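You operate a simulated robot arm through the tools that you are given. There is no shell and no other tool. Be economical: measure what you need, move in short steps, check, and stop when the job is done.

The job below is to be done with a simulated robot arm. You get a single attempt, and the scene is never put back.

Task
Put the blue lead on top of the big white bobbin. Then put the small grey spool on the winder deck. Then fetch the green cap bottle and stand it on top of the small orange spool. Then take the small yellow weight from the grey crate top and leave it on top of the stepped plug. Then take the blue ring and leave it on the right rack bottom shelf. Then take the green sponge and leave it on the tall rack upper shelf. Then fetch the pink end cap and set it on the large black weight on the ends bench top. Then stack the tiny carton labelled "green" from the spare bench top on top of the tiny carton that says "blue". Then put the white cloth on the mend bench top away on the line bench top. Then put the small white spool on the right rack middle shelf. Then take the small yellow spool on the tall rack upper shelf and put it away on the right rack top shelf. Then push the right blue flap shut. Keep to this order. Set down upright: small grey spool, green cap bottle, small white spool, small yellow spool.

Only the result counts: the job must be done as asked and must still hold three seconds after the hand-in. Knocking over, shifting, dropping, spilling or breaking anything else fails it. Lids that push on must go on centred and level and be pressed home; caps that screw on are set level and turned clockwise until they are tight. Flat cloth is picked up by pressing the open fingertips on it (5 to 10 N) and closing them slowly along it; thin cloth reads only 2 to 8 mm in the jaws.

Robot
A 7-joint arm with a two-finger parallel gripper on a trunk, on a base that drives. Base frame: it is fixed to the floor where the robot stands at the start and does not move with it; the origin is under the middle of the robot, x ahead of it, y to its left, z up. Readings come in m, degrees, newtons and seconds.
With the tool pointing down near the work surface it reaches from about 0.14 to 0.72 m from the robot's upright axis, wherever it stands. Its first joint turns from -166.0 to 166.0 degrees. Places, roughly: big white bobbin (15x15x11 cm) [0.8, -0.4, 0.8]; blue lead (15x2x2 cm) [0.6, -0.2, 0.8]; blue ring (6x6x3 cm) [0.5, -1.4, 0.8]; green sponge (8x5x5 cm) [0.8, -1.6, 0.8]; large black weight (5x5x3 cm) [0.6, -2.2, 0.8]; line bench top [8.8, -0.6, 0.8]; pink end cap (3x3x3 cm) [0.6, -2.3, 0.8]; right blue flap [1, 5.9, 0.7]; right rack bottom shelf [0.5, 2.5, 0.1]; right rack middle shelf [0.5, 2.5, 0.4]; right rack top shelf [0.5, 2.5, 0.8]; small grey spool (6x6x8 cm) [0.6, -0.5, 0.8]; small orange spool (6x6x8 cm) [0.4, -3.7, 0.8]; small white spool (6x6x8 cm) [0.6, 1.4, 0.8]; small yellow spool (6x6x8 cm) [0.4, 2, 1.2]; small yellow weight (4x4x2 cm) [0.5, -0.9, 0.6]; stepped plug (8x8x10 cm) [0.5, -1.1, 0.7]; tall rack upper shelf [0.5, 2, 1.2]; tiny carton [0.5, -3.5, 0.75]; white cloth (6x5x3 cm) [0.4, 0.5, 0.8]; winder deck (12x22 cm) [0.74, 1.14, 0.8]. Payload 1.57 kg.
The tool frame sits at the grasp point between the pads (the TCP): z along the fingers, y along the line on which they close. The tips reach 0.03 m beyond it. The gripper opens to 0.11 m. The fingers are 0.024 m wide and 0.012 m thick; the gripper's body (0.048 by 0.112 m) begins 0.078 m behind the TCP.
Orientation is told as [roll, pitch, yaw] about the base's x, y, z axes, in that order, counted from this pose: with the fingers straight down and closing along the base's y, the tool's x points along the base's -x, its y along +y and its z along -z.

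Tools
- The arm moves only by the tool send_rows. Its argument "steps" is a list of rows, each a list of 7 numbers: the shift along the base's x, y, z in m, then the turn, a rotation vector about the base's x, y, z in degrees, then the finger opening in m, from 0 to 0.11. In form: [[tx, ty, tz, ax, ay, az, fingers], ...]. A call has 1 to 20 rows; each row shifts and turns the commanded pose from where the row before left it. Rows are played at 5 a second. More than 0.05 m and 8.6 degrees between two rows, or a gripper value outside its range, and nothing of the call is played. Where a pose cannot be reached the arm comes as near as it can. A force on the tool above 40 N (or 10 N above the force at the start of the call, whichever is more), or a blocked arm, ends the call early, and 0.2 s more pass. The fingers move at their own pace (about 0.045 m/s each) and stop on an object; they squeeze with about 33 N. The grip force told is the motor's: it shows also when the fingers shut on nothing. Time passes only in rows, and 0.2 s behind the last, so rows that do not move let the fingers close. The reply holds the time, the measured pose of the TCP, the force on the tool along the base axes, the opening and the grip force, in the units named above and with some noise, with the torque about the TCP (base axes, N m) and any sound that the robot's microphone picked up.
- Cameras (640 x 400 px; columns grow to the right, rows downward): "scene" is now at [-0.0065, 0.1192, 1.5186]; the picture's right is [-0.54, -0.84, 0.00], its down [-0.73, 0.48, -0.49] and it looks along [0.41, -0.27, -0.87] (base axes); focal length 286 px, centre (320, 200). "wrist" rides on the gripper at [0.07, 0.016, -0.141] in the tool frame; the picture's right is [-0.23, 0.97, 0.00], its down [-0.86, -0.20, -0.48] and it looks along [-0.47, -0.11, 0.88] (tool axes); focal length 222 px, centre (320, 200). There is no depth. A picture from a camera that has moved, and an enlarged one, comes with that camera's place and axes in the base frame and with its lens.
- camera(camera): a new picture of that camera. It takes no simulated time.
- slide_trunk(by): slides the trunk up (or, below 0, down) by that many m; the arm and the scene camera ride with it, the base frame stays. It gives what a move gives, with no picture.
- base_move(legs): drives the robot by 1 to 6 legs, each [ahead, turn to the left] in m and degrees, along the robot's own axes; the way and the turn of a leg run together, so that a leg with both is an arc; at most 1.5 m and 180 degrees a leg. The arm and the cameras ride along, it lands a little off, and it stops where it bumps. It gives what a move gives.
- pan_tilt(pan, tilt): turns the head with the scene camera to pan (to the left, within 155 degrees either way) and tilt (down, from -29 to 69), counted from straight ahead of the robot. It gives what a move gives.
- enlarge(camera, box): a new picture of the part [left, top, right, bottom] of that camera's present view, enlarged. It takes no simulated time.
- job_done(): hands the job in; it is judged then, once.

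Work in short steps. Places have to be worked out from the pictures, the camera data and where the tool is seen: move nearer, look again, correct. Check each grasp and each placing, and mend what went wrong. You have 556 turns and 346 pictures in all, those below and enlarged ones among them. Open the gripper and draw the arm clear of the work before you hand the job in, unless the task says otherwise; then end with one line.

The tools are called after "Request:" as a command line: name --pt "numbers of a row" for each row, then --argument value for the rest, lists and objects as JSON in quotes. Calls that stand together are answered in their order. send_rows: Moves the arm, as the interface text tells. Its arguments: {"type":"object","properties":{"steps":{"type":"array","items":{"type":"array","items":{"type":"number"}}}},"required":["steps"]} The other tools are called the same way: slide_trunk (by) slides the trunk up or down; base_move (legs) drives the base; pan_tilt (pan, tilt) turns the head that bears the scene camera; camera (camera) takes a picture; enlarge (camera, box) takes an enlarged picture of a part of a camera's view; job_done () hands the job in.

At the start:

```text
time: 0.0
tool_pos: [0.2285, -0.3379, 1.1115]
tool_rot: [0.0, 0.0, 0.1]
wrist_force: [-0.3, 0.5, -0.4]
moment: [0.0, -0.03, 0.05]
finger_gap: 0.1098
grasp_force: 0.1
trunk travel left (down, up): [-0.475, 0.115]
robot x, y, heading: [-0.0025, 0.0028, -0.0]
head pan, tilt: [-33.0, 60.8]
```

scene: 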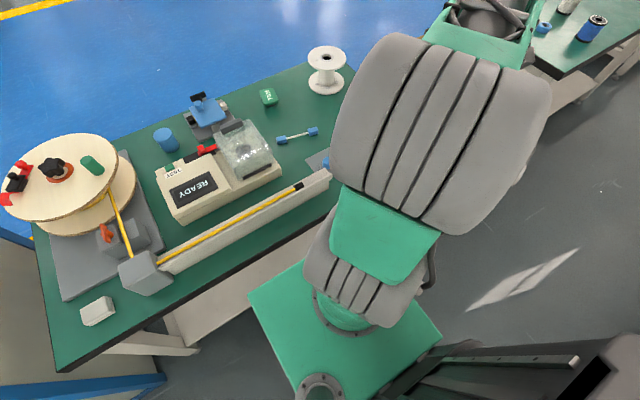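
wrist: 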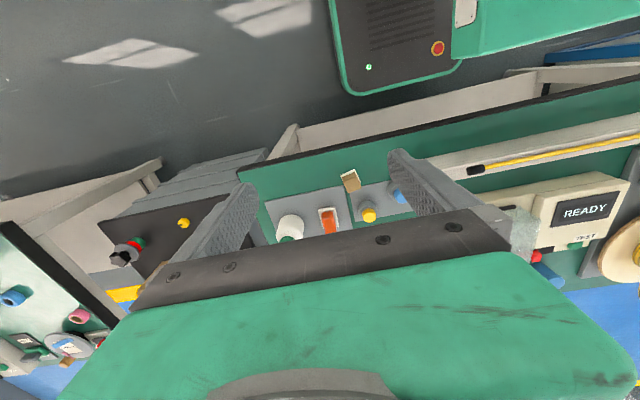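

I start by looking at the bench on the right side with the head, from a less steep tilt.

Request:
pan_tilt --pan -20 --tilt 40

Request:
camera --camera "scene"

Request:
pan_tilt --pan -75 --tilt 40

Request:
camera --camera "scene"

Request:
pan_tilt --pan 60 --tilt 35

Request:
camera --camera "scene"

```text
time: 0.8
tool_pos: [0.2276, -0.3379, 1.1119]
tool_rot: [0.0, 0.0, 0.0]
wrist_force: [0.1, 0.9, -0.1]
moment: [0.0, -0.02, 0.0]
finger_gap: 0.11
grasp_force: 0.0
trunk travel left (down, up): [-0.475, 0.115]
robot x, y, heading: [-0.0007, 0.0029, 0.0]
head pan, tilt: [-20.0, 40.0]
```

```text
343 pictures are left
camera scene: at [0.0182, 0.1258, 1.5462], right [-0.34, -0.94, 0.0], down [-0.6, 0.22, -0.77], along [0.72, -0.26, -0.64], focal length 286 px, centre (320, 200)
```

scene: 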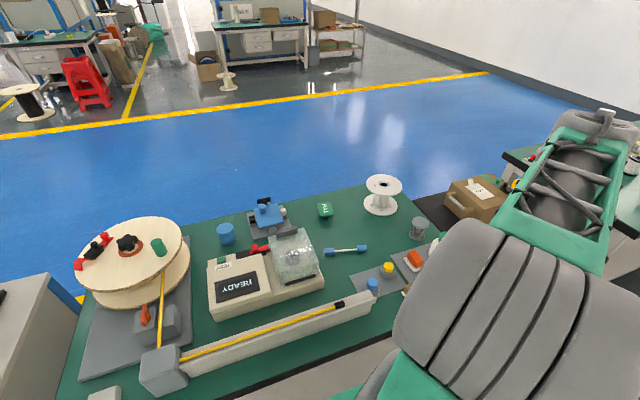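

```text
time: 2.1
tool_pos: [0.2271, -0.3379, 1.1118]
tool_rot: [0.0, -0.1, 0.0]
wrist_force: [-0.7, -0.3, -0.6]
moment: [0.01, 0.02, 0.02]
finger_gap: 0.11
grasp_force: 0.1
trunk travel left (down, up): [-0.475, 0.115]
robot x, y, heading: [-0.0007, 0.0018, -0.0]
head pan, tilt: [-75.0, 40.0]
```

```text
342 pictures are left
camera scene: at [-0.0396, 0.0728, 1.5463], right [-0.97, -0.26, 0.0], down [-0.17, 0.62, -0.77], along [0.2, -0.74, -0.64], focal length 286 px, centre (320, 200)
```

scene: 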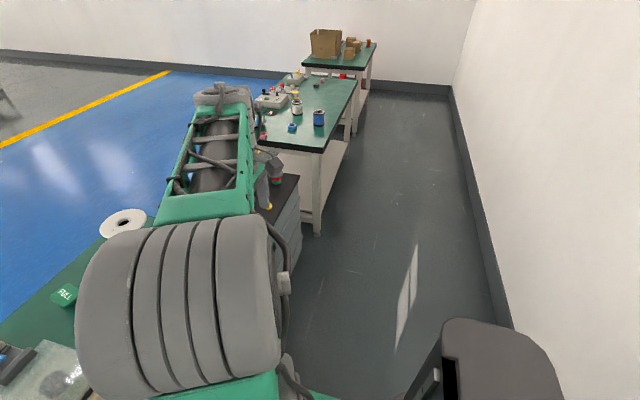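

```text
time: 4.2
tool_pos: [0.2268, -0.3376, 1.1115]
tool_rot: [0.0, -0.1, -0.1]
wrist_force: [-0.4, -0.2, 0.0]
moment: [-0.03, 0.04, 0.05]
finger_gap: 0.11
grasp_force: 0.1
trunk travel left (down, up): [-0.475, 0.115]
robot x, y, heading: [0.0011, 0.0009, 0.2]
head pan, tilt: [60.0, 35.0]
```

```text
341 pictures are left
camera scene: at [-0.0176, 0.2312, 1.5538], right [0.87, -0.5, 0.0], down [-0.29, -0.5, -0.82], along [0.41, 0.71, -0.57], focal length 286 px, centre (320, 200)
```

scene: 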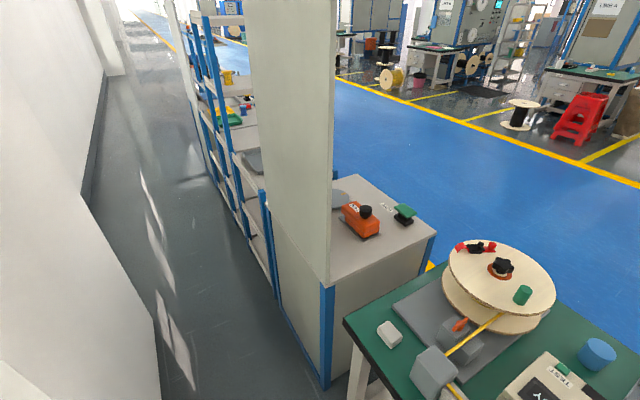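

The lead is near (0.61,-0.18), the bobbin near (0.80,-0.42), and the grey spool near (0.59,-0.46). I back off a little and drive to about y=-0.4 so that all three are in reach.

Request:
base_move --legs '[[-0.15, 0], [0, -90], [0.4, 0], [0, 90], [0.17, 0]]'

Request:
pan_tilt --pan 15 --tilt 50

Request:
camera --camera "scene"

Request:
camera --camera "wrist"

```text
time: 16.4
tool_pos: [0.2199, -0.7567, 1.1121]
tool_rot: [-0.1, 0.0, -2.9]
wrist_force: [1.0, 0.2, 0.3]
moment: [0.0, -0.02, 0.03]
finger_gap: 0.11
grasp_force: 0.0
trunk travel left (down, up): [-0.475, 0.115]
robot x, y, heading: [0.0047, -0.407, -2.8]
head pan, tilt: [60.0, 35.0]
```

```text
time: 17.5
tool_pos: [0.2179, -0.7555, 1.1117]
tool_rot: [0.0, -0.1, -2.9]
wrist_force: [0.6, -0.2, 0.3]
moment: [0.02, -0.03, 0.01]
finger_gap: 0.1097
grasp_force: 0.1
trunk travel left (down, up): [-0.475, 0.115]
robot x, y, heading: [0.0083, -0.4075, -2.6]
head pan, tilt: [15.0, 50.0]
```

```text
340 pictures are left
camera scene: at [0.0294, -0.2338, 1.5321], right [0.21, -0.98, 0.0], down [-0.75, -0.16, -0.64], along [0.63, 0.14, -0.77], focal length 286 px, centre (320, 200)
```

scene: 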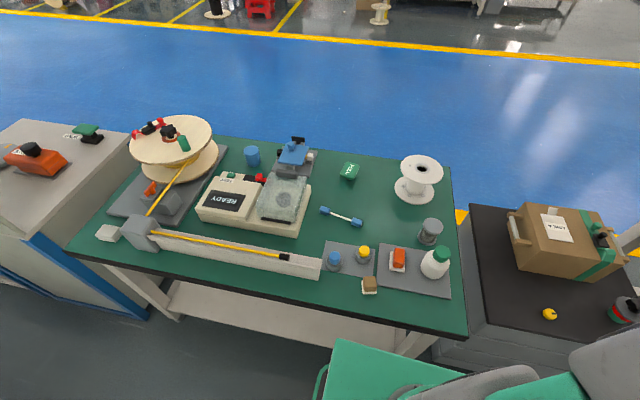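

```text
339 pictures are left
camera wrist: at [0.1499, -0.7372, 1.2522], right [0.28, 0.96, 0.0], down [0.84, -0.24, 0.48], along [0.46, -0.13, -0.88], focal length 222 px, centre (320, 200)
```

wrist: 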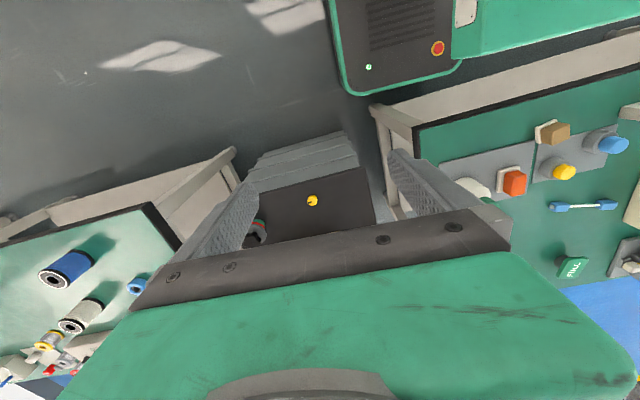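

The lead's centre is near (0.608,-0.18) with its axis about 12° off y, and the bobbin is at (0.80,-0.414). I swing the arm over the lead, turning 81° so that the fingers close across it.

Request:
send_rows --pt "0.026 0.0383 0 0 0 5.4 0.11" --pt "0.026 0.0383 0 0 0 5.4 0.11" --pt "0.026 0.0383 0 0 0 5.4 0.11" --pt "0.026 0.0383 0 0 0 5.4 0.11" --pt "0.026 0.0383 0 0 0 5.4 0.11" --pt "0.026 0.0383 0 0 0 5.4 0.11" --pt "0.026 0.0383 0 0 0 5.4 0.11" --pt "0.026 0.0383 0 0 0 5.4 0.11" --pt "0.026 0.0383 0 0 0 5.4 0.08" --pt "0.026 0.0383 0 0 0 5.4 0.06" --pt "0.026 0.0383 0 0 0 5.4 0.06" --pt "0.026 0.0383 0 0 0 5.4 0.06" --pt "0.026 0.0383 0 0 0 5.4 0.06" --pt "0.026 0.0383 0 0 0 5.4 0.06" --pt "0.026 0.0383 0 0 0 5.4 0.06" --pt "0 0 -0.05 0 0 0 0.06" --pt "0 0 -0.05 0 0 0 0.06"

Request:
camera --camera "wrist"

Request:
enlarge --camera "scene" --box '[260, 120, 480, 300]'

```text
time: 21.1
tool_pos: [0.6055, -0.1814, 1.0116]
tool_rot: [-0.1, -0.1, 78.2]
wrist_force: [-0.3, -0.7, 1.5]
moment: [0.03, -0.04, -0.02]
finger_gap: 0.0599
grasp_force: 0.0
trunk travel left (down, up): [-0.475, 0.115]
robot x, y, heading: [0.0075, -0.4095, -3.1]
head pan, tilt: [15.0, 50.0]
```

```text
338 pictures are left
camera wrist: at [0.5752, -0.247, 1.1522], right [-0.91, 0.42, 0.0], down [0.37, 0.8, 0.48], along [0.2, 0.43, -0.88], focal length 222 px, centre (320, 200)
```

wrist: 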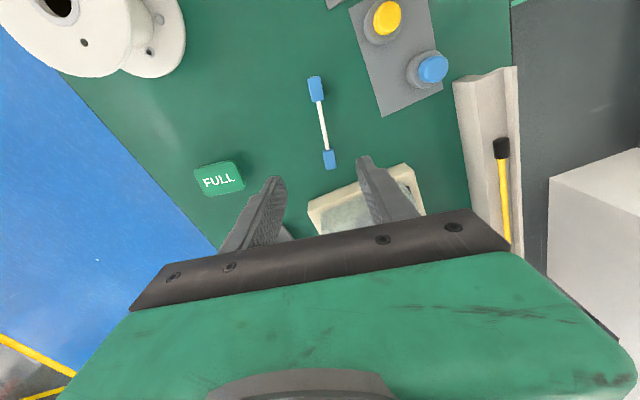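

```text
2.22 times, centred on (370, 210) of scene
camera zoom: at [0.0294, -0.2339, 1.5321], right [0.21, -0.98, 0.0], down [-0.75, -0.16, -0.64], along [0.63, 0.13, -0.77], focal length 635 px, centre (209, 178)
```

zoom: 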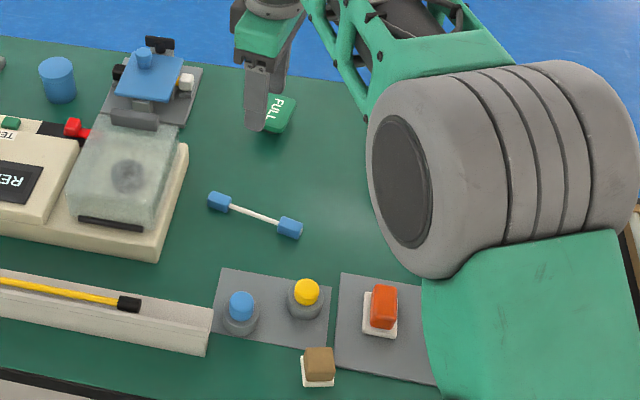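

The lead's centre reads as about (0.600,-0.182). I shift slightly and descend to about z=0.81.

Request:
send_rows --pt "-0.005 0 -0.04 0 0 -1 0.05" --pt "0 0 -0.04 0 0 0 0.05" --pt "0 0 -0.04 0 0 0 0.05" --pt "0 0 -0.04 0 0 0 0.05" --pt "0 0 -0.04 0 0 0 0.05"

Request:
camera --camera "wrist"

Request:
enlarge --camera "scene" --box '[280, 140, 420, 260]'

```text
time: 22.3
tool_pos: [0.6027, -0.1844, 0.8146]
tool_rot: [0.0, 0.0, 77.0]
wrist_force: [-0.1, -0.5, -0.3]
moment: [0.0, -0.03, 0.0]
finger_gap: 0.0501
grasp_force: 0.2
trunk travel left (down, up): [-0.475, 0.115]
robot x, y, heading: [0.0114, -0.4128, -3.1]
head pan, tilt: [15.0, 50.0]
```

```text
336 pictures are left
camera wrist: at [0.571, -0.2472, 0.9537], right [-0.9, 0.44, 0.0], down [0.38, 0.79, 0.48], along [0.21, 0.43, -0.88], focal length 222 px, centre (320, 200)
```

wrist: 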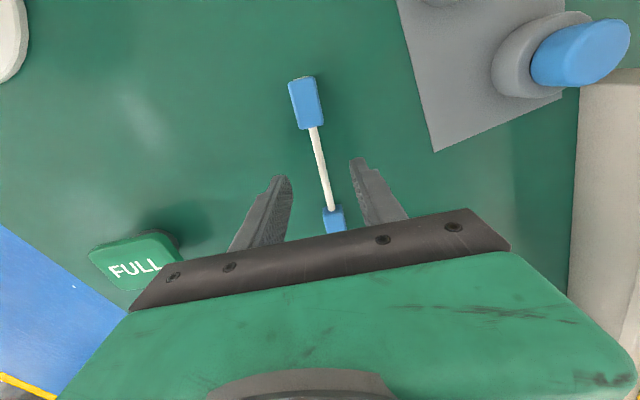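

```text
3.33 times, centred on (350, 200) of scene
camera zoom: at [0.0296, -0.2336, 1.5321], right [0.21, -0.98, 0.0], down [-0.75, -0.16, -0.64], along [0.63, 0.13, -0.77], focal length 952 px, centre (220, 200)
```

zoom: 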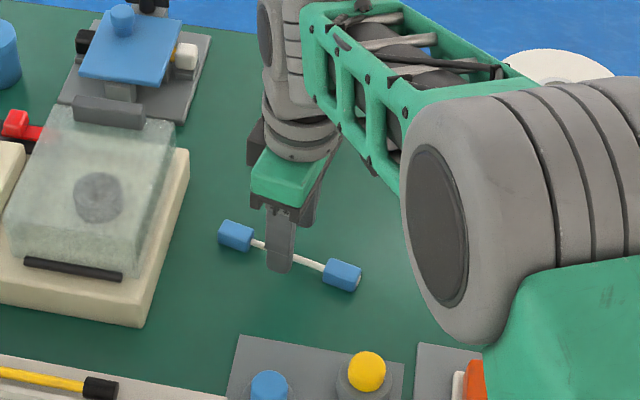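

The fingers straddle the rod. I descend slowly until the tips touch the bench.

Request:
send_rows --pt "0 0 -0.01 0 0 0 0.04" --pt "0 0 -0.01 0 0 0 0.04" --pt "0 0 -0.005 0 0 0 0.04" --pt "0 0 -0.004 0 0 0 0.04" --pt "0 0 -0.003 0 0 0 0.04" --pt "0 0 -0.003 0 0 0 0.04" --pt "0 0 -0.003 0 0 0 0.04" --pt "0 0 -0.003 0 0 0 0.04"

```text
time: 23.4
tool_pos: [0.6067, -0.1838, 0.7905]
tool_rot: [-0.5, -0.4, 77.0]
wrist_force: [-9.1, -6.5, 20.2]
moment: [-0.3, 0.86, 0.17]
finger_gap: 0.0467
grasp_force: 3.8
trunk travel left (down, up): [-0.475, 0.115]
robot x, y, heading: [0.01, -0.4043, -2.8]
head pan, tilt: [15.0, 50.0]
stopped in row 5: the force on the tool passed its limit at 43 N (the readings are from after the stop); the commanded pose is now the measured one
```

Contact at TCP z=0.790, with force to the side as well; I look before going on.

Request:
camera --camera "wrist"

Request:
enlarge --camera "scene" --box '[300, 160, 380, 230]'

```text
334 pictures are left
camera wrist: at [0.5735, -0.2479, 0.9302], right [-0.9, 0.44, -0.01], down [0.38, 0.79, 0.49], along [0.22, 0.43, -0.87], focal length 222 px, centre (320, 200)
```

wrist: 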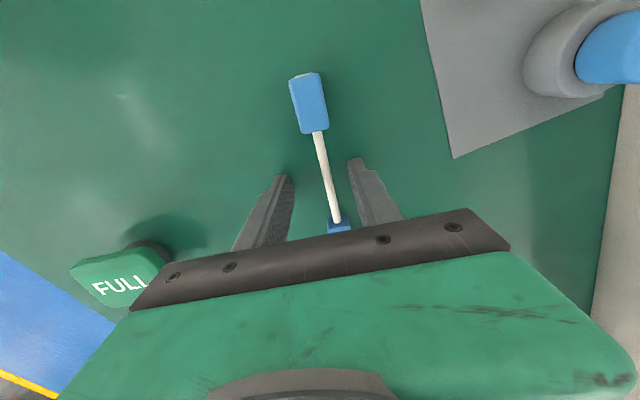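

```text
5.71 times, centred on (340, 195) of scene
camera zoom: at [0.0272, -0.2353, 1.5324], right [0.21, -0.98, 0.0], down [-0.75, -0.16, -0.64], along [0.63, 0.13, -0.76], focal length 1633 px, centre (206, 229)
```

zoom: 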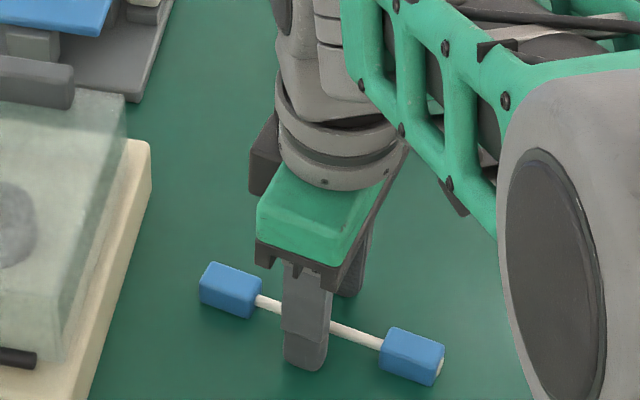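

The tips are on the bench on both sides of the rod, so the bench top is at about z=0.76. I lift 2 mm and close.

Request:
send_rows --pt "0 0 0.002 0 0 0 0.03" --pt "0 0 0 0 0 0 0.015" --pt "0 0 0 0 0 0 0.0" --pt "0 0 0 0 0 0 0" --pt "0 0 0 0 0 0 0" --pt "0 0 0 0 0 0 0"

Request:
camera --camera "wrist"

```text
time: 24.8
tool_pos: [0.6082, -0.1815, 0.7903]
tool_rot: [-0.6, -0.3, 77.1]
wrist_force: [1.1, 4.5, 4.7]
moment: [0.35, -0.03, 0.09]
finger_gap: 0.0058
grasp_force: 25.6
trunk travel left (down, up): [-0.475, 0.115]
robot x, y, heading: [0.0082, -0.4104, -2.8]
head pan, tilt: [15.0, 50.0]
```

```text
332 pictures are left
camera wrist: at [0.5754, -0.246, 0.9301], right [-0.9, 0.44, -0.01], down [0.38, 0.79, 0.49], along [0.22, 0.43, -0.87], focal length 222 px, centre (320, 200)
```

wrist: 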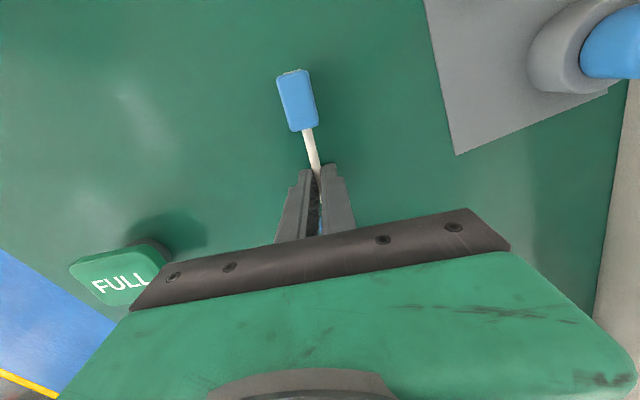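

Gripped (5.8 mm). I lift and carry it above the bobbin.

Request:
send_rows --pt "0 0 0.02 0 0 0 0" --pt "0 0 0.04 0 0 0 0" --pt "0 0 0.04 0 0 0 0" --pt "0 0 0.04 0 0 0 0" --pt "0 0 0.04 0 0 0 0" --pt "0.02 -0.03 0 0 0 0 0" --pt "0.02 -0.03 0 0 0 0 0" --pt "0.02 -0.03 0 0 0 0 0" --pt "0.02 -0.03 0 0 0 0 0" --pt "0.02 -0.03 0 0 0 0 0" --pt "0.03 -0.03 0 0 0 0 0" --pt "0.03 -0.03 0 0 0 0 0" --pt "0.03 -0.022 0 0 0 0 0"

Request:
camera --camera "wrist"

Request:
camera --camera "scene"

```text
time: 27.6
tool_pos: [0.7432, -0.4096, 0.9588]
tool_rot: [-0.3, -0.2, 77.1]
wrist_force: [-1.0, -0.7, -2.0]
moment: [0.02, 0.02, 0.01]
finger_gap: 0.0056
grasp_force: 25.9
out of reach, approached as far as the arm can: row 12, 13
trunk travel left (down, up): [-0.475, 0.115]
robot x, y, heading: [0.0118, -0.4075, -2.8]
head pan, tilt: [15.0, 50.0]
```

```text
331 pictures are left
camera wrist: at [0.7105, -0.4746, 1.1002], right [-0.9, 0.44, 0.0], down [0.38, 0.79, 0.48], along [0.22, 0.43, -0.88], focal length 222 px, centre (320, 200)
```

wrist: 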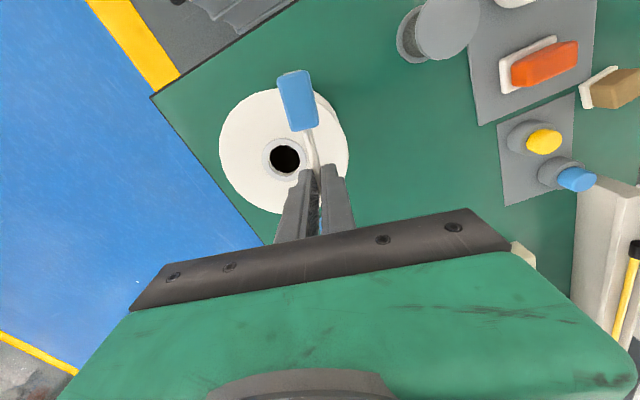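

```text
330 pictures are left
camera scene: at [0.0305, -0.234, 1.532], right [0.21, -0.98, 0.0], down [-0.75, -0.16, -0.64], along [0.63, 0.13, -0.77], focal length 286 px, centre (320, 200)
```

scene: 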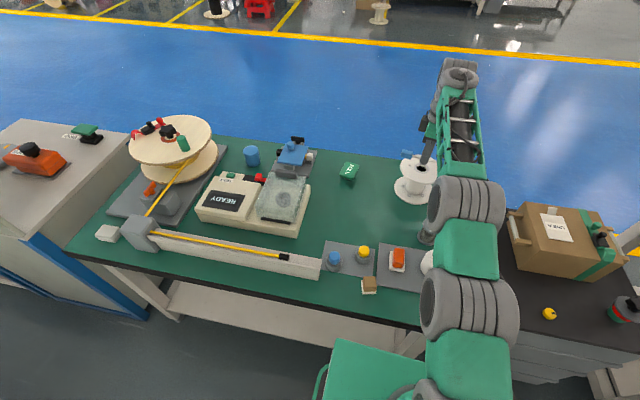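

The bobbin centre is near (0.785,-0.42), about 4 cm beyond reach. I raise the trunk to gain reach and try again.

Request:
slide_trunk --by 0.1

Request:
send_rows --pt "0.02 -0.004 -0.04 0 0 0 0" --pt "0.02 -0.004 -0.02 0 0 0 0" --pt "0 0 -0.03 0 0 0 0"

```text
time: 29.0
tool_pos: [0.7428, -0.4099, 1.0613]
tool_rot: [-0.5, -0.1, 77.2]
wrist_force: [0.4, 0.0, -0.7]
moment: [-0.03, 0.03, -0.01]
finger_gap: 0.0056
grasp_force: 25.6
trunk travel left (down, up): [-0.575, 0.015]
robot x, y, heading: [0.0063, -0.4107, -3.2]
head pan, tilt: [15.0, 50.0]
```

```text
time: 29.8
tool_pos: [0.7541, -0.4172, 0.9644]
tool_rot: [-0.5, -0.3, 77.1]
wrist_force: [0.3, -0.5, -0.5]
moment: [0.03, -0.01, 0.0]
finger_gap: 0.0058
grasp_force: 26.2
out of reach, approached as far as the arm can: row 1, 2
trunk travel left (down, up): [-0.575, 0.015]
robot x, y, heading: [0.009, -0.4072, -2.7]
head pan, tilt: [15.0, 50.0]
```

The lower pose may reach further; I ask for the remaining 3 cm.

Request:
send_rows --pt "0.015 -0.001 -0.02 0 0 0 0" --pt "0.015 0 0 0 0 0 0"

```text
time: 30.4
tool_pos: [0.7571, -0.419, 0.9553]
tool_rot: [-0.4, -0.3, 77.1]
wrist_force: [0.0, 0.3, -1.5]
moment: [-0.01, 0.05, 0.02]
finger_gap: 0.0055
grasp_force: 25.9
out of reach, approached as far as the arm can: row 1, 2
trunk travel left (down, up): [-0.575, 0.015]
robot x, y, heading: [0.0071, -0.4086, -3.3]
head pan, tilt: [15.0, 50.0]
```

I go a bit lower, where reach should be longer, and try again.

Request:
send_rows --pt "0 0 -0.03 0 0 0 0" --pt "0.015 0 0 0 0 0 0" --pt "0.015 0 0 0 0 0 0"

Request:
camera --camera "wrist"

```text
time: 31.2
tool_pos: [0.7594, -0.4222, 0.9257]
tool_rot: [-0.6, -0.2, 77.1]
wrist_force: [-0.1, 0.2, 0.1]
moment: [0.0, 0.01, 0.03]
finger_gap: 0.0056
grasp_force: 25.8
out of reach, approached as far as the arm can: row 2, 3
trunk travel left (down, up): [-0.575, 0.015]
robot x, y, heading: [0.009, -0.4072, -2.6]
head pan, tilt: [15.0, 50.0]
```

```text
329 pictures are left
camera wrist: at [0.7259, -0.4856, 1.0656], right [-0.9, 0.44, -0.01], down [0.38, 0.79, 0.48], along [0.22, 0.43, -0.87], focal length 222 px, centre (320, 200)
```

wrist: 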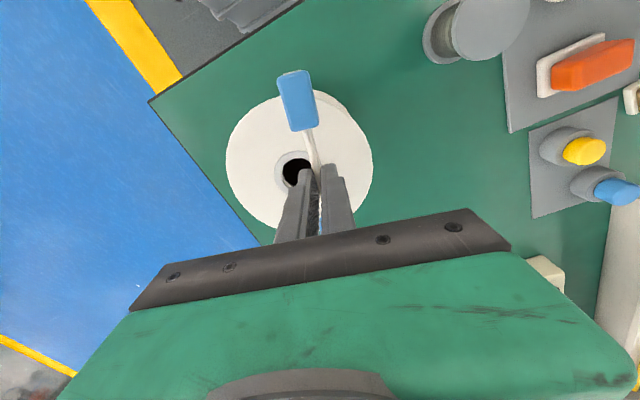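

I need about 3 cm more; I tilt the fingers outward 10° about the lead's own axis and move on.

Request:
send_rows --pt "0 0 0.005 -1.15 -4.85 0 0" --pt "0 0 0 -1.15 -4.85 0 0" --pt "0.014 -0.003 0 0 0 0 0" --pt "0.013 -0.003 0 0 0 0 0"

Request:
camera --camera "wrist"

Request:
enlarge --camera "scene" --box '[370, 130, 470, 220]'

```text
time: 32.2
tool_pos: [0.7869, -0.4254, 0.9298]
tool_rot: [-10.3, -0.2, 77.0]
wrist_force: [-0.2, -0.7, -0.4]
moment: [0.02, 0.02, -0.02]
finger_gap: 0.0058
grasp_force: 25.6
trunk travel left (down, up): [-0.575, 0.015]
robot x, y, heading: [0.0097, -0.4072, -2.7]
head pan, tilt: [15.0, 50.0]
```

```text
328 pictures are left
camera wrist: at [0.7306, -0.4856, 1.0643], right [-0.88, 0.44, -0.17], down [0.3, 0.81, 0.51], along [0.36, 0.4, -0.84], focal length 222 px, centre (320, 200)
```

wrist: 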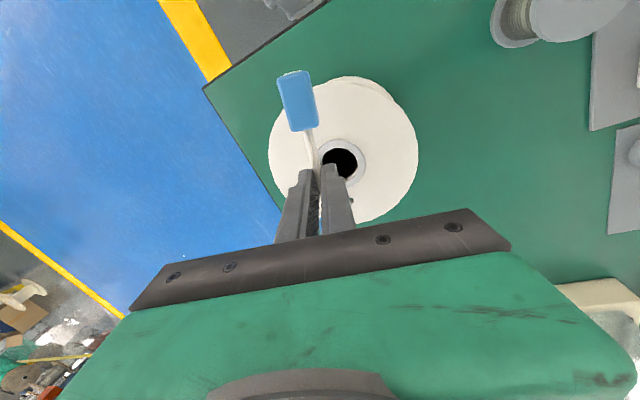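

```text
4.44 times, centred on (420, 175) of scene
camera zoom: at [0.03, -0.2339, 1.6321], right [0.21, -0.98, 0.0], down [-0.75, -0.16, -0.64], along [0.63, 0.13, -0.77], focal length 1270 px, centre (-124, 311)
```

zoom: 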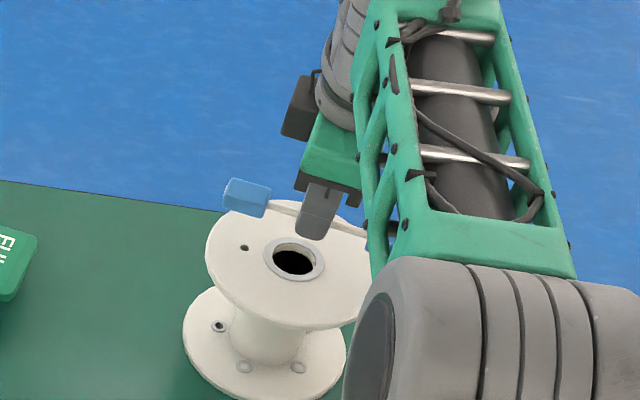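

The hole is at about (0.778,-0.425). I shift back 11 mm and lower slowly to contact.

Request:
send_rows --pt "-0.012 0 -0.01 0 0 0 0" --pt "0 0 -0.006 0 0 0 0" --pt "0 0 -0.004 0 0 0 0" --pt "0 0 -0.003 0 0 0 0" --pt "0 0 -0.003 0 0 0 0"

Request:
camera --camera "wrist"

Request:
enlarge --camera "scene" --box '[370, 130, 470, 220]'

```text
time: 33.4
tool_pos: [0.7731, -0.4268, 0.9044]
tool_rot: [-10.4, -0.3, 77.1]
wrist_force: [-0.4, 0.7, -0.8]
moment: [0.02, -0.01, 0.0]
finger_gap: 0.0056
grasp_force: 25.5
trunk travel left (down, up): [-0.575, 0.015]
robot x, y, heading: [0.0064, -0.41, -2.7]
head pan, tilt: [15.0, 50.0]
```

```text
326 pictures are left
camera wrist: at [0.7173, -0.4854, 1.0389], right [-0.88, 0.44, -0.17], down [0.3, 0.81, 0.51], along [0.36, 0.4, -0.84], focal length 222 px, centre (320, 200)
```

wrist: 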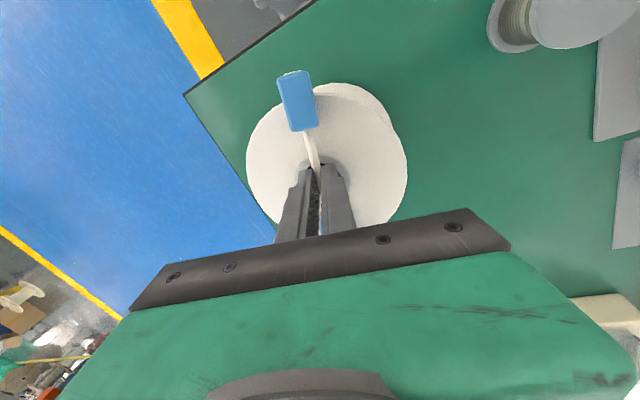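

```text
4.44 times, centred on (420, 175) of scene
camera zoom: at [0.0297, -0.2338, 1.6321], right [0.21, -0.98, 0.0], down [-0.75, -0.16, -0.64], along [0.63, 0.13, -0.77], focal length 1270 px, centre (-124, 311)
```

zoom: 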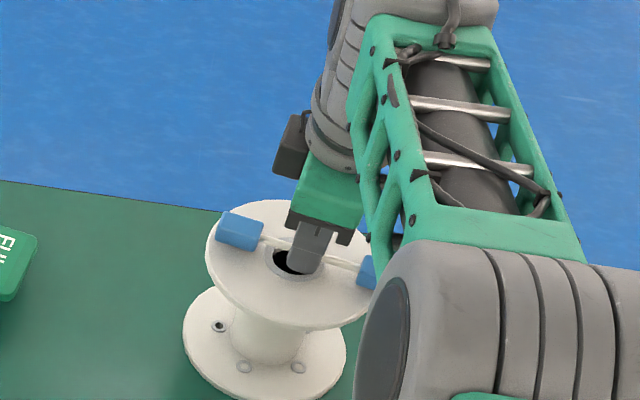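

The lead is nearly centred; I keep lowering in small steps until contact.

Request:
send_rows --pt "0.001 0.002 -0.003 0 0 0 0" --pt "0 0 -0.002 0 0 0 0" --pt "0 0 -0.002 0 0 0 0" --pt "0 0 -0.002 0 0 0 0"

Request:
enlarge --camera "scene" --box '[370, 130, 470, 220]'

```text
time: 34.4
tool_pos: [0.7743, -0.4243, 0.9008]
tool_rot: [-10.9, -0.3, 77.0]
wrist_force: [-8.6, -5.1, 28.3]
moment: [-0.08, 0.54, 0.08]
finger_gap: 0.0054
grasp_force: 26.1
trunk travel left (down, up): [-0.575, 0.015]
robot x, y, heading: [0.0103, -0.4078, -2.8]
head pan, tilt: [15.0, 50.0]
```

```text
4.44 times, centred on (420, 175) of scene
camera zoom: at [0.0253, -0.2343, 1.6326], right [0.21, -0.98, 0.0], down [-0.75, -0.16, -0.64], along [0.63, 0.13, -0.76], focal length 1270 px, centre (-124, 311)
```

zoom: 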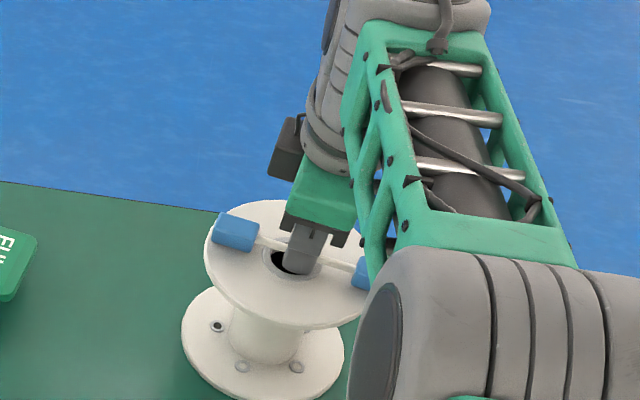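

Contact made. I unload by 2 mm, open slowly, and retreat upwards along the tool.

Request:
send_rows --pt "0 0 0.003 0 0 0 0" --pt "0 0 0 0 0 0 0.012" --pt "0 0 0 0 0 0 0.024" --pt "0 0 0 0 0 0 0.036" --pt "0 0 0 0 0 0 0.036" --pt "-0.002 0 0.01 0 0 0 0.036" --pt "-0.003 0 0.02 0 0 0 0.036" --pt "-0.006 0 0.04 0 0 0 0.036" --pt "-0.006 0 0.04 0 0 0 0.036"

Request:
camera --camera "wrist"

Request:
enlarge --camera "scene" --box '[370, 130, 470, 220]'

```text
time: 36.4
tool_pos: [0.7551, -0.4226, 1.0066]
tool_rot: [-10.3, -0.2, 77.2]
wrist_force: [-0.2, -0.4, -0.1]
moment: [0.0, -0.02, -0.01]
finger_gap: 0.0359
grasp_force: 0.0
trunk travel left (down, up): [-0.575, 0.015]
robot x, y, heading: [0.0092, -0.4052, -2.7]
head pan, tilt: [15.0, 50.0]
```

```text
323 pictures are left
camera wrist: at [0.7004, -0.4815, 1.141], right [-0.88, 0.43, -0.17], down [0.3, 0.81, 0.51], along [0.36, 0.4, -0.84], focal length 222 px, centre (320, 200)
```

wrist: 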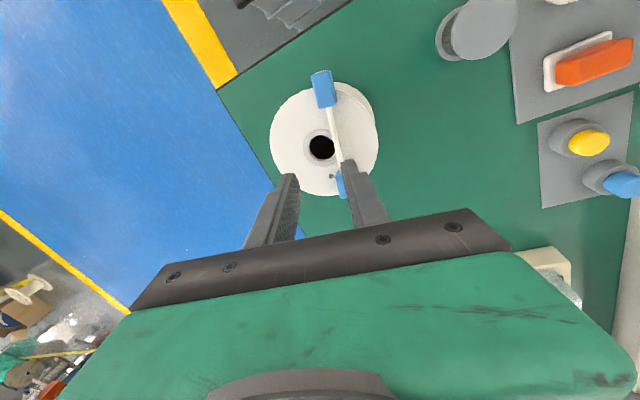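

```text
4.44 times, centred on (420, 175) of scene
camera zoom: at [0.0288, -0.2339, 1.632], right [0.21, -0.98, 0.0], down [-0.75, -0.16, -0.64], along [0.63, 0.13, -0.77], focal length 1270 px, centre (-124, 311)
```

zoom: 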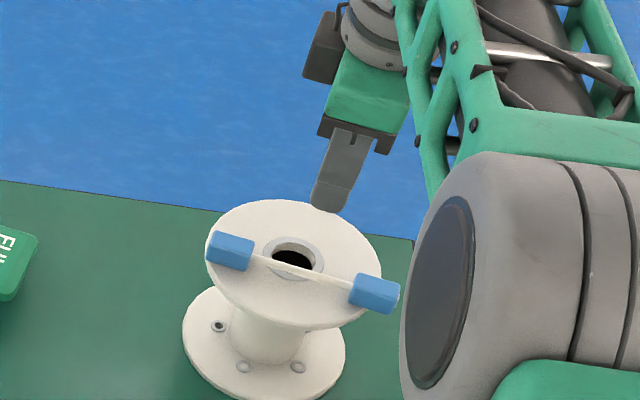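

The lead rests across the bobbin top on both end blocks. Next comes the grey spool near (0.588,-0.457): I undo the tilt, turn the tool and go above it.

Request:
send_rows --pt "0 0 0.02 1.15 4.95 0 0.08" --pt "-0.02 0 0 1.15 4.95 0 0.1" --pt "-0.02 -0.004 0 0 0 -8.5 0.1" --pt "-0.02 -0.004 0 0 0 -8.5 0.1" --pt "-0.02 -0.004 0 0 0 -8.5 0.1" --pt "-0.02 -0.004 0 0 0 -8.5 0.1" --pt "-0.02 -0.004 0 0 0 -8.5 0.1" --pt "-0.02 -0.004 0 0 0 -8.5 0.1" --pt "-0.02 -0.004 0 0 0 -8.5 0.1" --pt "-0.004 -0.004 0 0 0 -8.5 0.1" --pt "0 -0.004 -0.03 0 0 -8.5 0.1" --pt "0 0 -0.03 0 0 0 0.1"

Request:
camera --camera "wrist"

Request:
camera --camera "scene"

```text
time: 39.0
tool_pos: [0.5936, -0.4595, 0.9674]
tool_rot: [-0.2, -0.2, 0.4]
wrist_force: [0.1, -0.8, 0.2]
moment: [0.0, -0.02, -0.02]
finger_gap: 0.0998
grasp_force: 0.0
trunk travel left (down, up): [-0.575, 0.015]
robot x, y, heading: [0.0058, -0.408, -2.8]
head pan, tilt: [15.0, 50.0]
```

```text
321 pictures are left
camera wrist: at [0.5225, -0.4429, 1.1082], right [0.22, 0.98, 0.0], down [0.85, -0.19, 0.48], along [0.47, -0.11, -0.88], focal length 222 px, centre (320, 200)
```

wrist: 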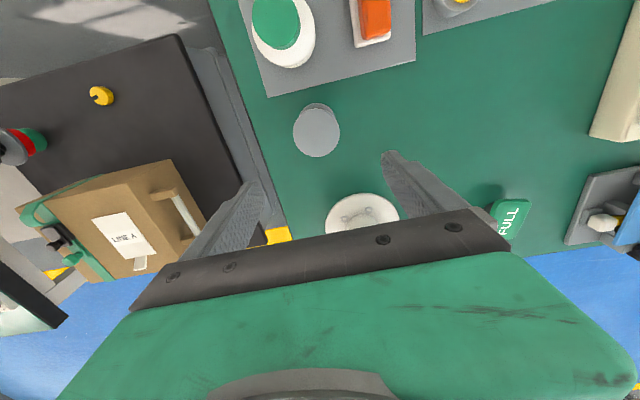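

```text
320 pictures are left
camera scene: at [0.0298, -0.2339, 1.6321], right [0.21, -0.98, 0.0], down [-0.75, -0.16, -0.64], along [0.63, 0.13, -0.77], focal length 286 px, centre (320, 200)
```

scene: 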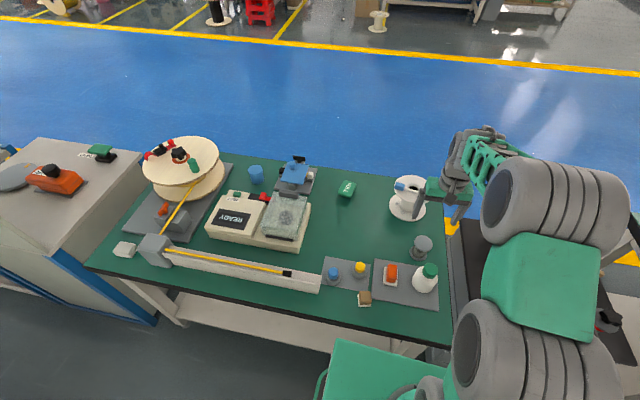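

The spool's centre is about (0.578,-0.46). I centre on it and descend with the fingers on both sides.

Request:
send_rows --pt "-0.015 0 -0.03 0 0 0 0.1" --pt "0 0 -0.04 0 0 0 0.1" --pt "0 0 -0.03 0 0 0 0.1"

Request:
camera --camera "wrist"

Request:
enlarge --camera "scene" --box '[360, 190, 470, 290]'

```text
time: 39.8
tool_pos: [0.5768, -0.46, 0.8665]
tool_rot: [-0.2, -0.3, 0.6]
wrist_force: [0.2, -0.1, 0.9]
moment: [0.0, 0.03, -0.01]
finger_gap: 0.1002
grasp_force: 0.0
trunk travel left (down, up): [-0.575, 0.015]
robot x, y, heading: [0.0075, -0.4033, -2.9]
head pan, tilt: [15.0, 50.0]
```

```text
319 pictures are left
camera wrist: at [0.5075, -0.4432, 1.0078], right [0.22, 0.98, 0.0], down [0.86, -0.19, 0.48], along [0.47, -0.11, -0.88], focal length 222 px, centre (320, 200)
```

wrist: 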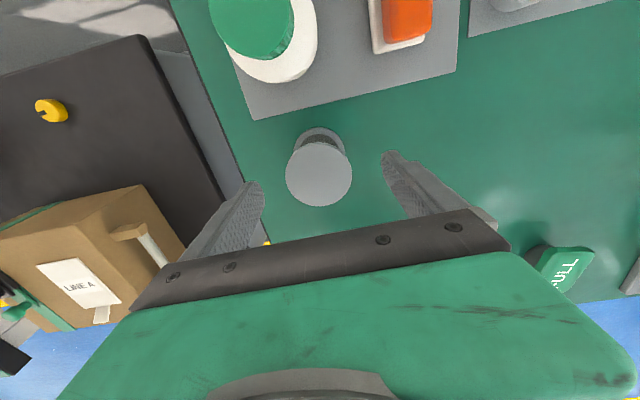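

```text
4.00 times, centred on (415, 240) of scene
camera zoom: at [0.0299, -0.2339, 1.6321], right [0.21, -0.98, 0.0], down [-0.75, -0.16, -0.64], along [0.63, 0.13, -0.77], focal length 1143 px, centre (-60, 40)
```

zoom: 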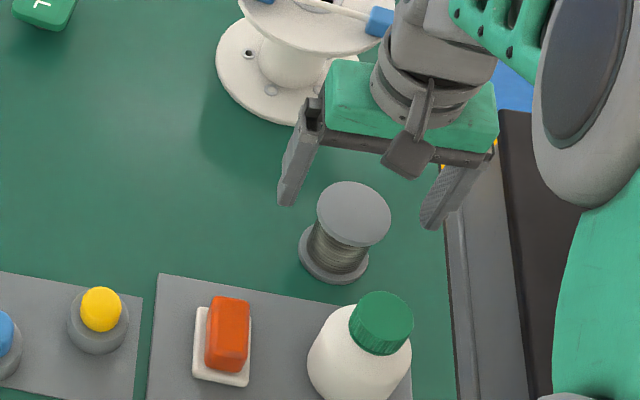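

Centred. I descend to TCP z≈0.803 and close.

Request:
send_rows --pt "-0.001 0.001 -0.03 0 0 0 0.1" --pt "0 0 -0.02 0 0 0 0.1" --pt "0 0 -0.012 0 0 0 0.1" --pt "0 0 0 0 0 0 0.07" --pt "0 0 0 0 0 0 0.05" --pt "0 0 0 0 0 0 0.04" --pt "0 0 0 0 0 0 0.04"

Request:
camera --camera "wrist"

```text
time: 41.4
tool_pos: [0.5763, -0.4601, 0.8052]
tool_rot: [-0.2, -0.2, 0.5]
wrist_force: [-0.3, -1.2, 2.7]
moment: [0.05, -0.03, -0.01]
finger_gap: 0.0563
grasp_force: 24.1
trunk travel left (down, up): [-0.575, 0.015]
robot x, y, heading: [0.0093, -0.4082, -2.7]
head pan, tilt: [15.0, 50.0]
```

```text
317 pictures are left
camera wrist: at [0.5062, -0.4436, 0.9457], right [0.22, 0.98, 0.0], down [0.85, -0.19, 0.48], along [0.47, -0.11, -0.88], focal length 222 px, centre (320, 200)
```

wrist: 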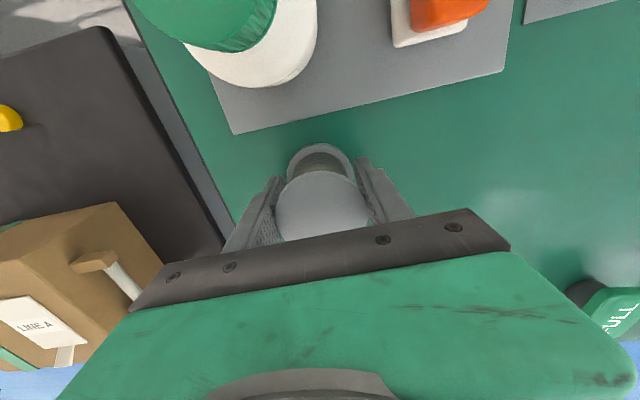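

Gripped. I lift and retract the arm for the drive.

Request:
send_rows --pt "0 0 0.03 0 0 0 0.04" --pt "0 0 0.05 0 0 0 0.04" --pt "0 0 0.05 0 0 0 0.04" --pt "0 0 0.05 0 0 0 0.04" --pt "0 0 0.05 0 0 0 0.04" --pt "-0.04 0 0.02 0 0 0 0.04" --pt "-0.04 0 0 0 0 0 0.04" --pt "-0.04 0 0 0 0 0 0.04" --pt "-0.04 0 0 0 0 0 0.04" --pt "-0.04 0 0 0 0 0 0.04"

Request:
base_move --legs '[[-0.18, 0], [0, 92], [0.5, 0]]'

Request:
pan_tilt --pan -30 --tilt 35

Request:
camera --camera "scene"

```text
time: 43.6
tool_pos: [0.3764, -0.4595, 1.0572]
tool_rot: [-0.2, -0.2, 0.6]
wrist_force: [0.8, -0.8, -0.7]
moment: [-0.04, 0.0, -0.01]
finger_gap: 0.0562
grasp_force: 33.3
trunk travel left (down, up): [-0.575, 0.015]
robot x, y, heading: [0.0088, -0.4106, -2.9]
head pan, tilt: [15.0, 50.0]
```

```text
time: 51.5
tool_pos: [-0.1287, 0.4699, 1.0563]
tool_rot: [-0.2, -0.3, 92.8]
wrist_force: [-0.6, 0.1, -0.2]
moment: [-0.04, 0.05, 0.0]
finger_gap: 0.0561
grasp_force: 33.3
trunk travel left (down, up): [-0.575, 0.015]
robot x, y, heading: [-0.1676, 0.0944, 89.4]
head pan, tilt: [15.0, 50.0]
```

```text
time: 52.6
tool_pos: [-0.1297, 0.4688, 1.0549]
tool_rot: [-0.3, -0.2, 92.7]
wrist_force: [0.2, 0.1, -1.4]
moment: [-0.01, 0.02, -0.02]
finger_gap: 0.0561
grasp_force: 33.2
trunk travel left (down, up): [-0.575, 0.015]
robot x, y, heading: [-0.1661, 0.094, 89.2]
head pan, tilt: [-30.0, 35.0]
```

```text
316 pictures are left
camera scene: at [-0.2786, 0.1165, 1.6538], right [0.86, -0.51, 0.0], down [-0.29, -0.49, -0.82], along [0.42, 0.7, -0.57], focal length 286 px, centre (320, 200)
```

scene: 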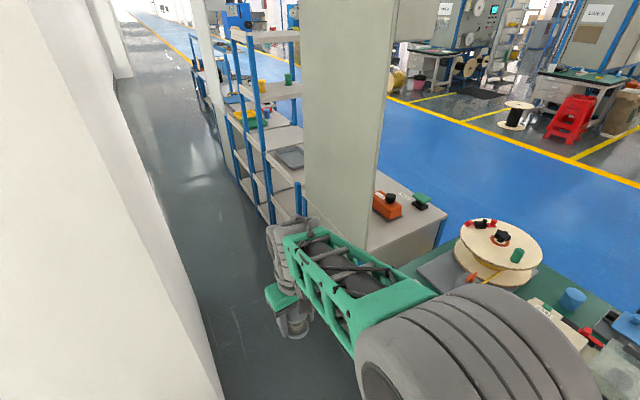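

There is a white wall close on the left; I look straight ahead to judge the width of the aisle.

Request:
pan_tilt --pan 20 --tilt 40

Request:
camera --camera "scene"

```text
time: 53.8
tool_pos: [-0.13, 0.4697, 1.0554]
tool_rot: [-0.2, -0.2, 92.8]
wrist_force: [0.2, 0.5, -0.9]
moment: [0.0, -0.02, 0.0]
finger_gap: 0.0564
grasp_force: 33.3
trunk travel left (down, up): [-0.575, 0.015]
robot x, y, heading: [-0.1689, 0.0991, 89.4]
head pan, tilt: [20.0, 40.0]
```

```text
315 pictures are left
camera scene: at [-0.3515, 0.1211, 1.6463], right [0.94, 0.33, 0.0], down [0.21, -0.61, -0.77], along [-0.25, 0.72, -0.64], focal length 286 px, centre (320, 200)
```

scene: 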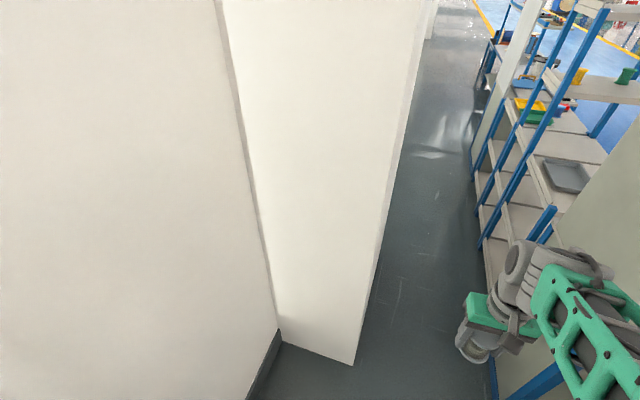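

A pillar corner stands at about (-0.385,0.74) and the rack fronts are at x≈0.3, so the aisle is about 0.68 m wide. I shift towards x≈-0.03 and drive on to y≈1.1, keeping heading 90°.

Request:
base_move --legs '[[0, -18], [0.45, 0], [0, 18.5], [0.55, 0]]'

Request:
pan_tilt --pan -75 --tilt 40

Request:
camera --camera "scene"

```text
time: 61.3
tool_pos: [0.0053, 1.442, 1.0561]
tool_rot: [-0.3, -0.3, 93.8]
wrist_force: [-0.4, 0.5, -1.1]
moment: [-0.01, -0.01, 0.0]
finger_gap: 0.0558
grasp_force: 32.9
trunk travel left (down, up): [-0.575, 0.015]
robot x, y, heading: [-0.02, 1.0693, 90.1]
head pan, tilt: [20.0, 40.0]
```

```text
time: 63.0
tool_pos: [0.0057, 1.4414, 1.0561]
tool_rot: [-0.2, -0.2, 93.9]
wrist_force: [0.3, 0.0, -1.5]
moment: [0.01, 0.0, 0.01]
finger_gap: 0.0556
grasp_force: 33.1
trunk travel left (down, up): [-0.575, 0.015]
robot x, y, heading: [-0.0203, 1.0679, 90.6]
head pan, tilt: [-75.0, 40.0]
```

```text
314 pictures are left
camera scene: at [-0.0979, 1.0323, 1.6462], right [0.27, -0.96, 0.0], down [-0.62, -0.17, -0.77], along [0.74, 0.2, -0.64], focal length 286 px, centre (320, 200)
```

scene: 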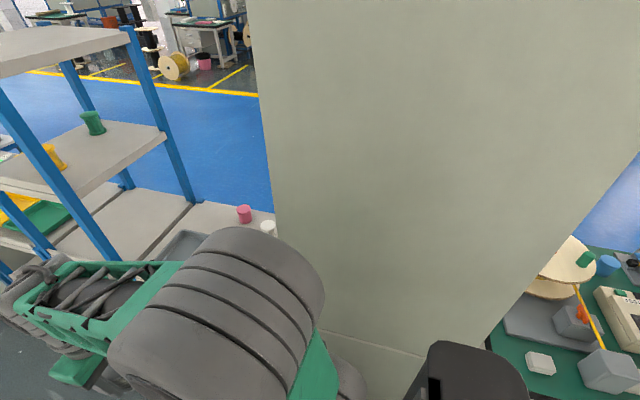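

A tall panel at x≈0.32 (y≈0.74–1.38) stands in front of this cabinet. I drive further along to look around its far edge at the winder deck.

Request:
base_move --legs '[[0.6, 0]]'

Request:
pan_tilt --pan -115 --tilt 35

Request:
camera --camera "scene"

Request:
pan_tilt --pan -20 --tilt 25

Request:
camera --camera "scene"

```text
time: 66.4
tool_pos: [-0.0003, 2.0343, 1.0569]
tool_rot: [-0.2, -0.2, 94.1]
wrist_force: [-0.3, -0.3, -1.3]
moment: [-0.06, 0.0, -0.02]
finger_gap: 0.0561
grasp_force: 33.2
trunk travel left (down, up): [-0.575, 0.015]
robot x, y, heading: [-0.0285, 1.6592, 90.7]
head pan, tilt: [-75.0, 40.0]
```

```text
time: 67.4
tool_pos: [-0.0005, 2.0342, 1.0554]
tool_rot: [-0.2, -0.2, 94.2]
wrist_force: [-0.5, -0.4, -0.1]
moment: [0.01, 0.03, 0.02]
finger_gap: 0.056
grasp_force: 33.1
trunk travel left (down, up): [-0.575, 0.015]
robot x, y, heading: [-0.0289, 1.6617, 90.9]
head pan, tilt: [-115.0, 35.0]
```

```text
313 pictures are left
camera scene: at [-0.1045, 1.5649, 1.6538], right [-0.41, -0.91, 0.0], down [-0.52, 0.24, -0.82], along [0.75, -0.34, -0.57], focal length 286 px, centre (320, 200)
```

scene: 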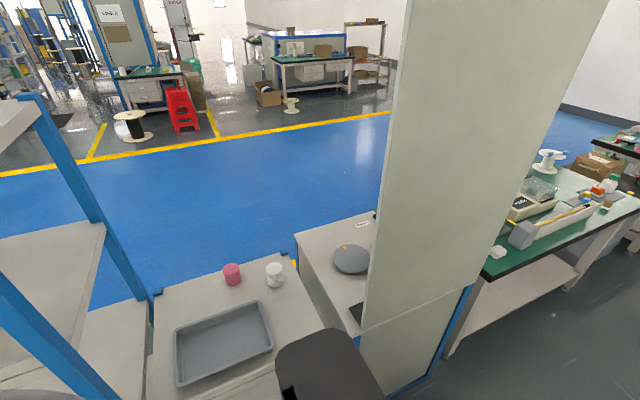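

```text
time: 69.1
tool_pos: [-0.0007, 2.0349, 1.0565]
tool_rot: [-0.2, -0.2, 94.1]
wrist_force: [-0.2, -0.1, -1.5]
moment: [0.0, 0.03, 0.01]
finger_gap: 0.0561
grasp_force: 32.8
trunk travel left (down, up): [-0.575, 0.015]
robot x, y, heading: [-0.0258, 1.6646, 90.8]
head pan, tilt: [-20.0, 25.0]
```

```text
312 pictures are left
camera scene: at [-0.1541, 1.6881, 1.6696], right [0.94, -0.33, 0.0], down [-0.14, -0.4, -0.91], along [0.3, 0.85, -0.42], focal length 286 px, centre (320, 200)
```

scene: 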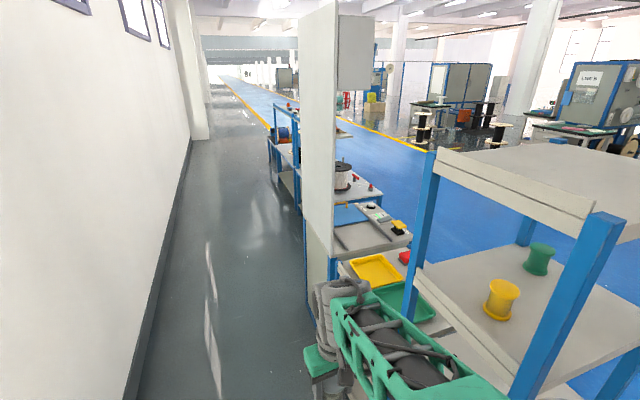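

The deck lies behind the panel, so I will likely need the blue aisle on the other side. I look closer at it from here first.

Request:
pan_tilt --pan -115 --tilt 35

Request:
enlarge --camera "scene" --box '[140, 190, 420, 365]'

```text
time: 70.8
tool_pos: [-0.001, 2.0343, 1.0568]
tool_rot: [-0.2, -0.2, 94.1]
wrist_force: [0.6, 0.0, -1.6]
moment: [-0.01, 0.0, -0.04]
finger_gap: 0.0564
grasp_force: 32.9
trunk travel left (down, up): [-0.575, 0.015]
robot x, y, heading: [-0.0294, 1.665, 90.5]
head pan, tilt: [-115.0, 35.0]
```

```text
2.29 times, centred on (280, 278) of scene
camera zoom: at [-0.1045, 1.5649, 1.6538], right [-0.41, -0.91, 0.0], down [-0.52, 0.24, -0.82], along [0.75, -0.34, -0.57], focal length 653 px, centre (411, 23)
```

zoom: 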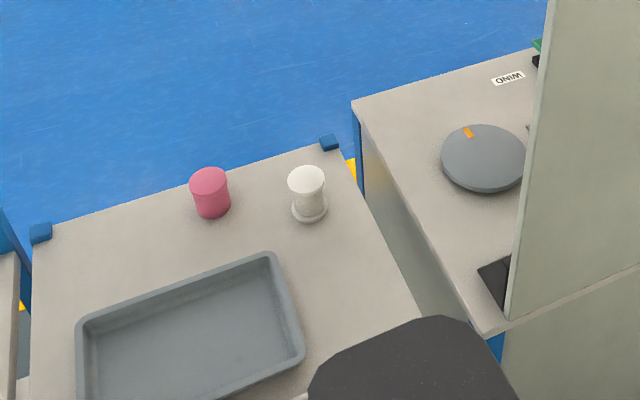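

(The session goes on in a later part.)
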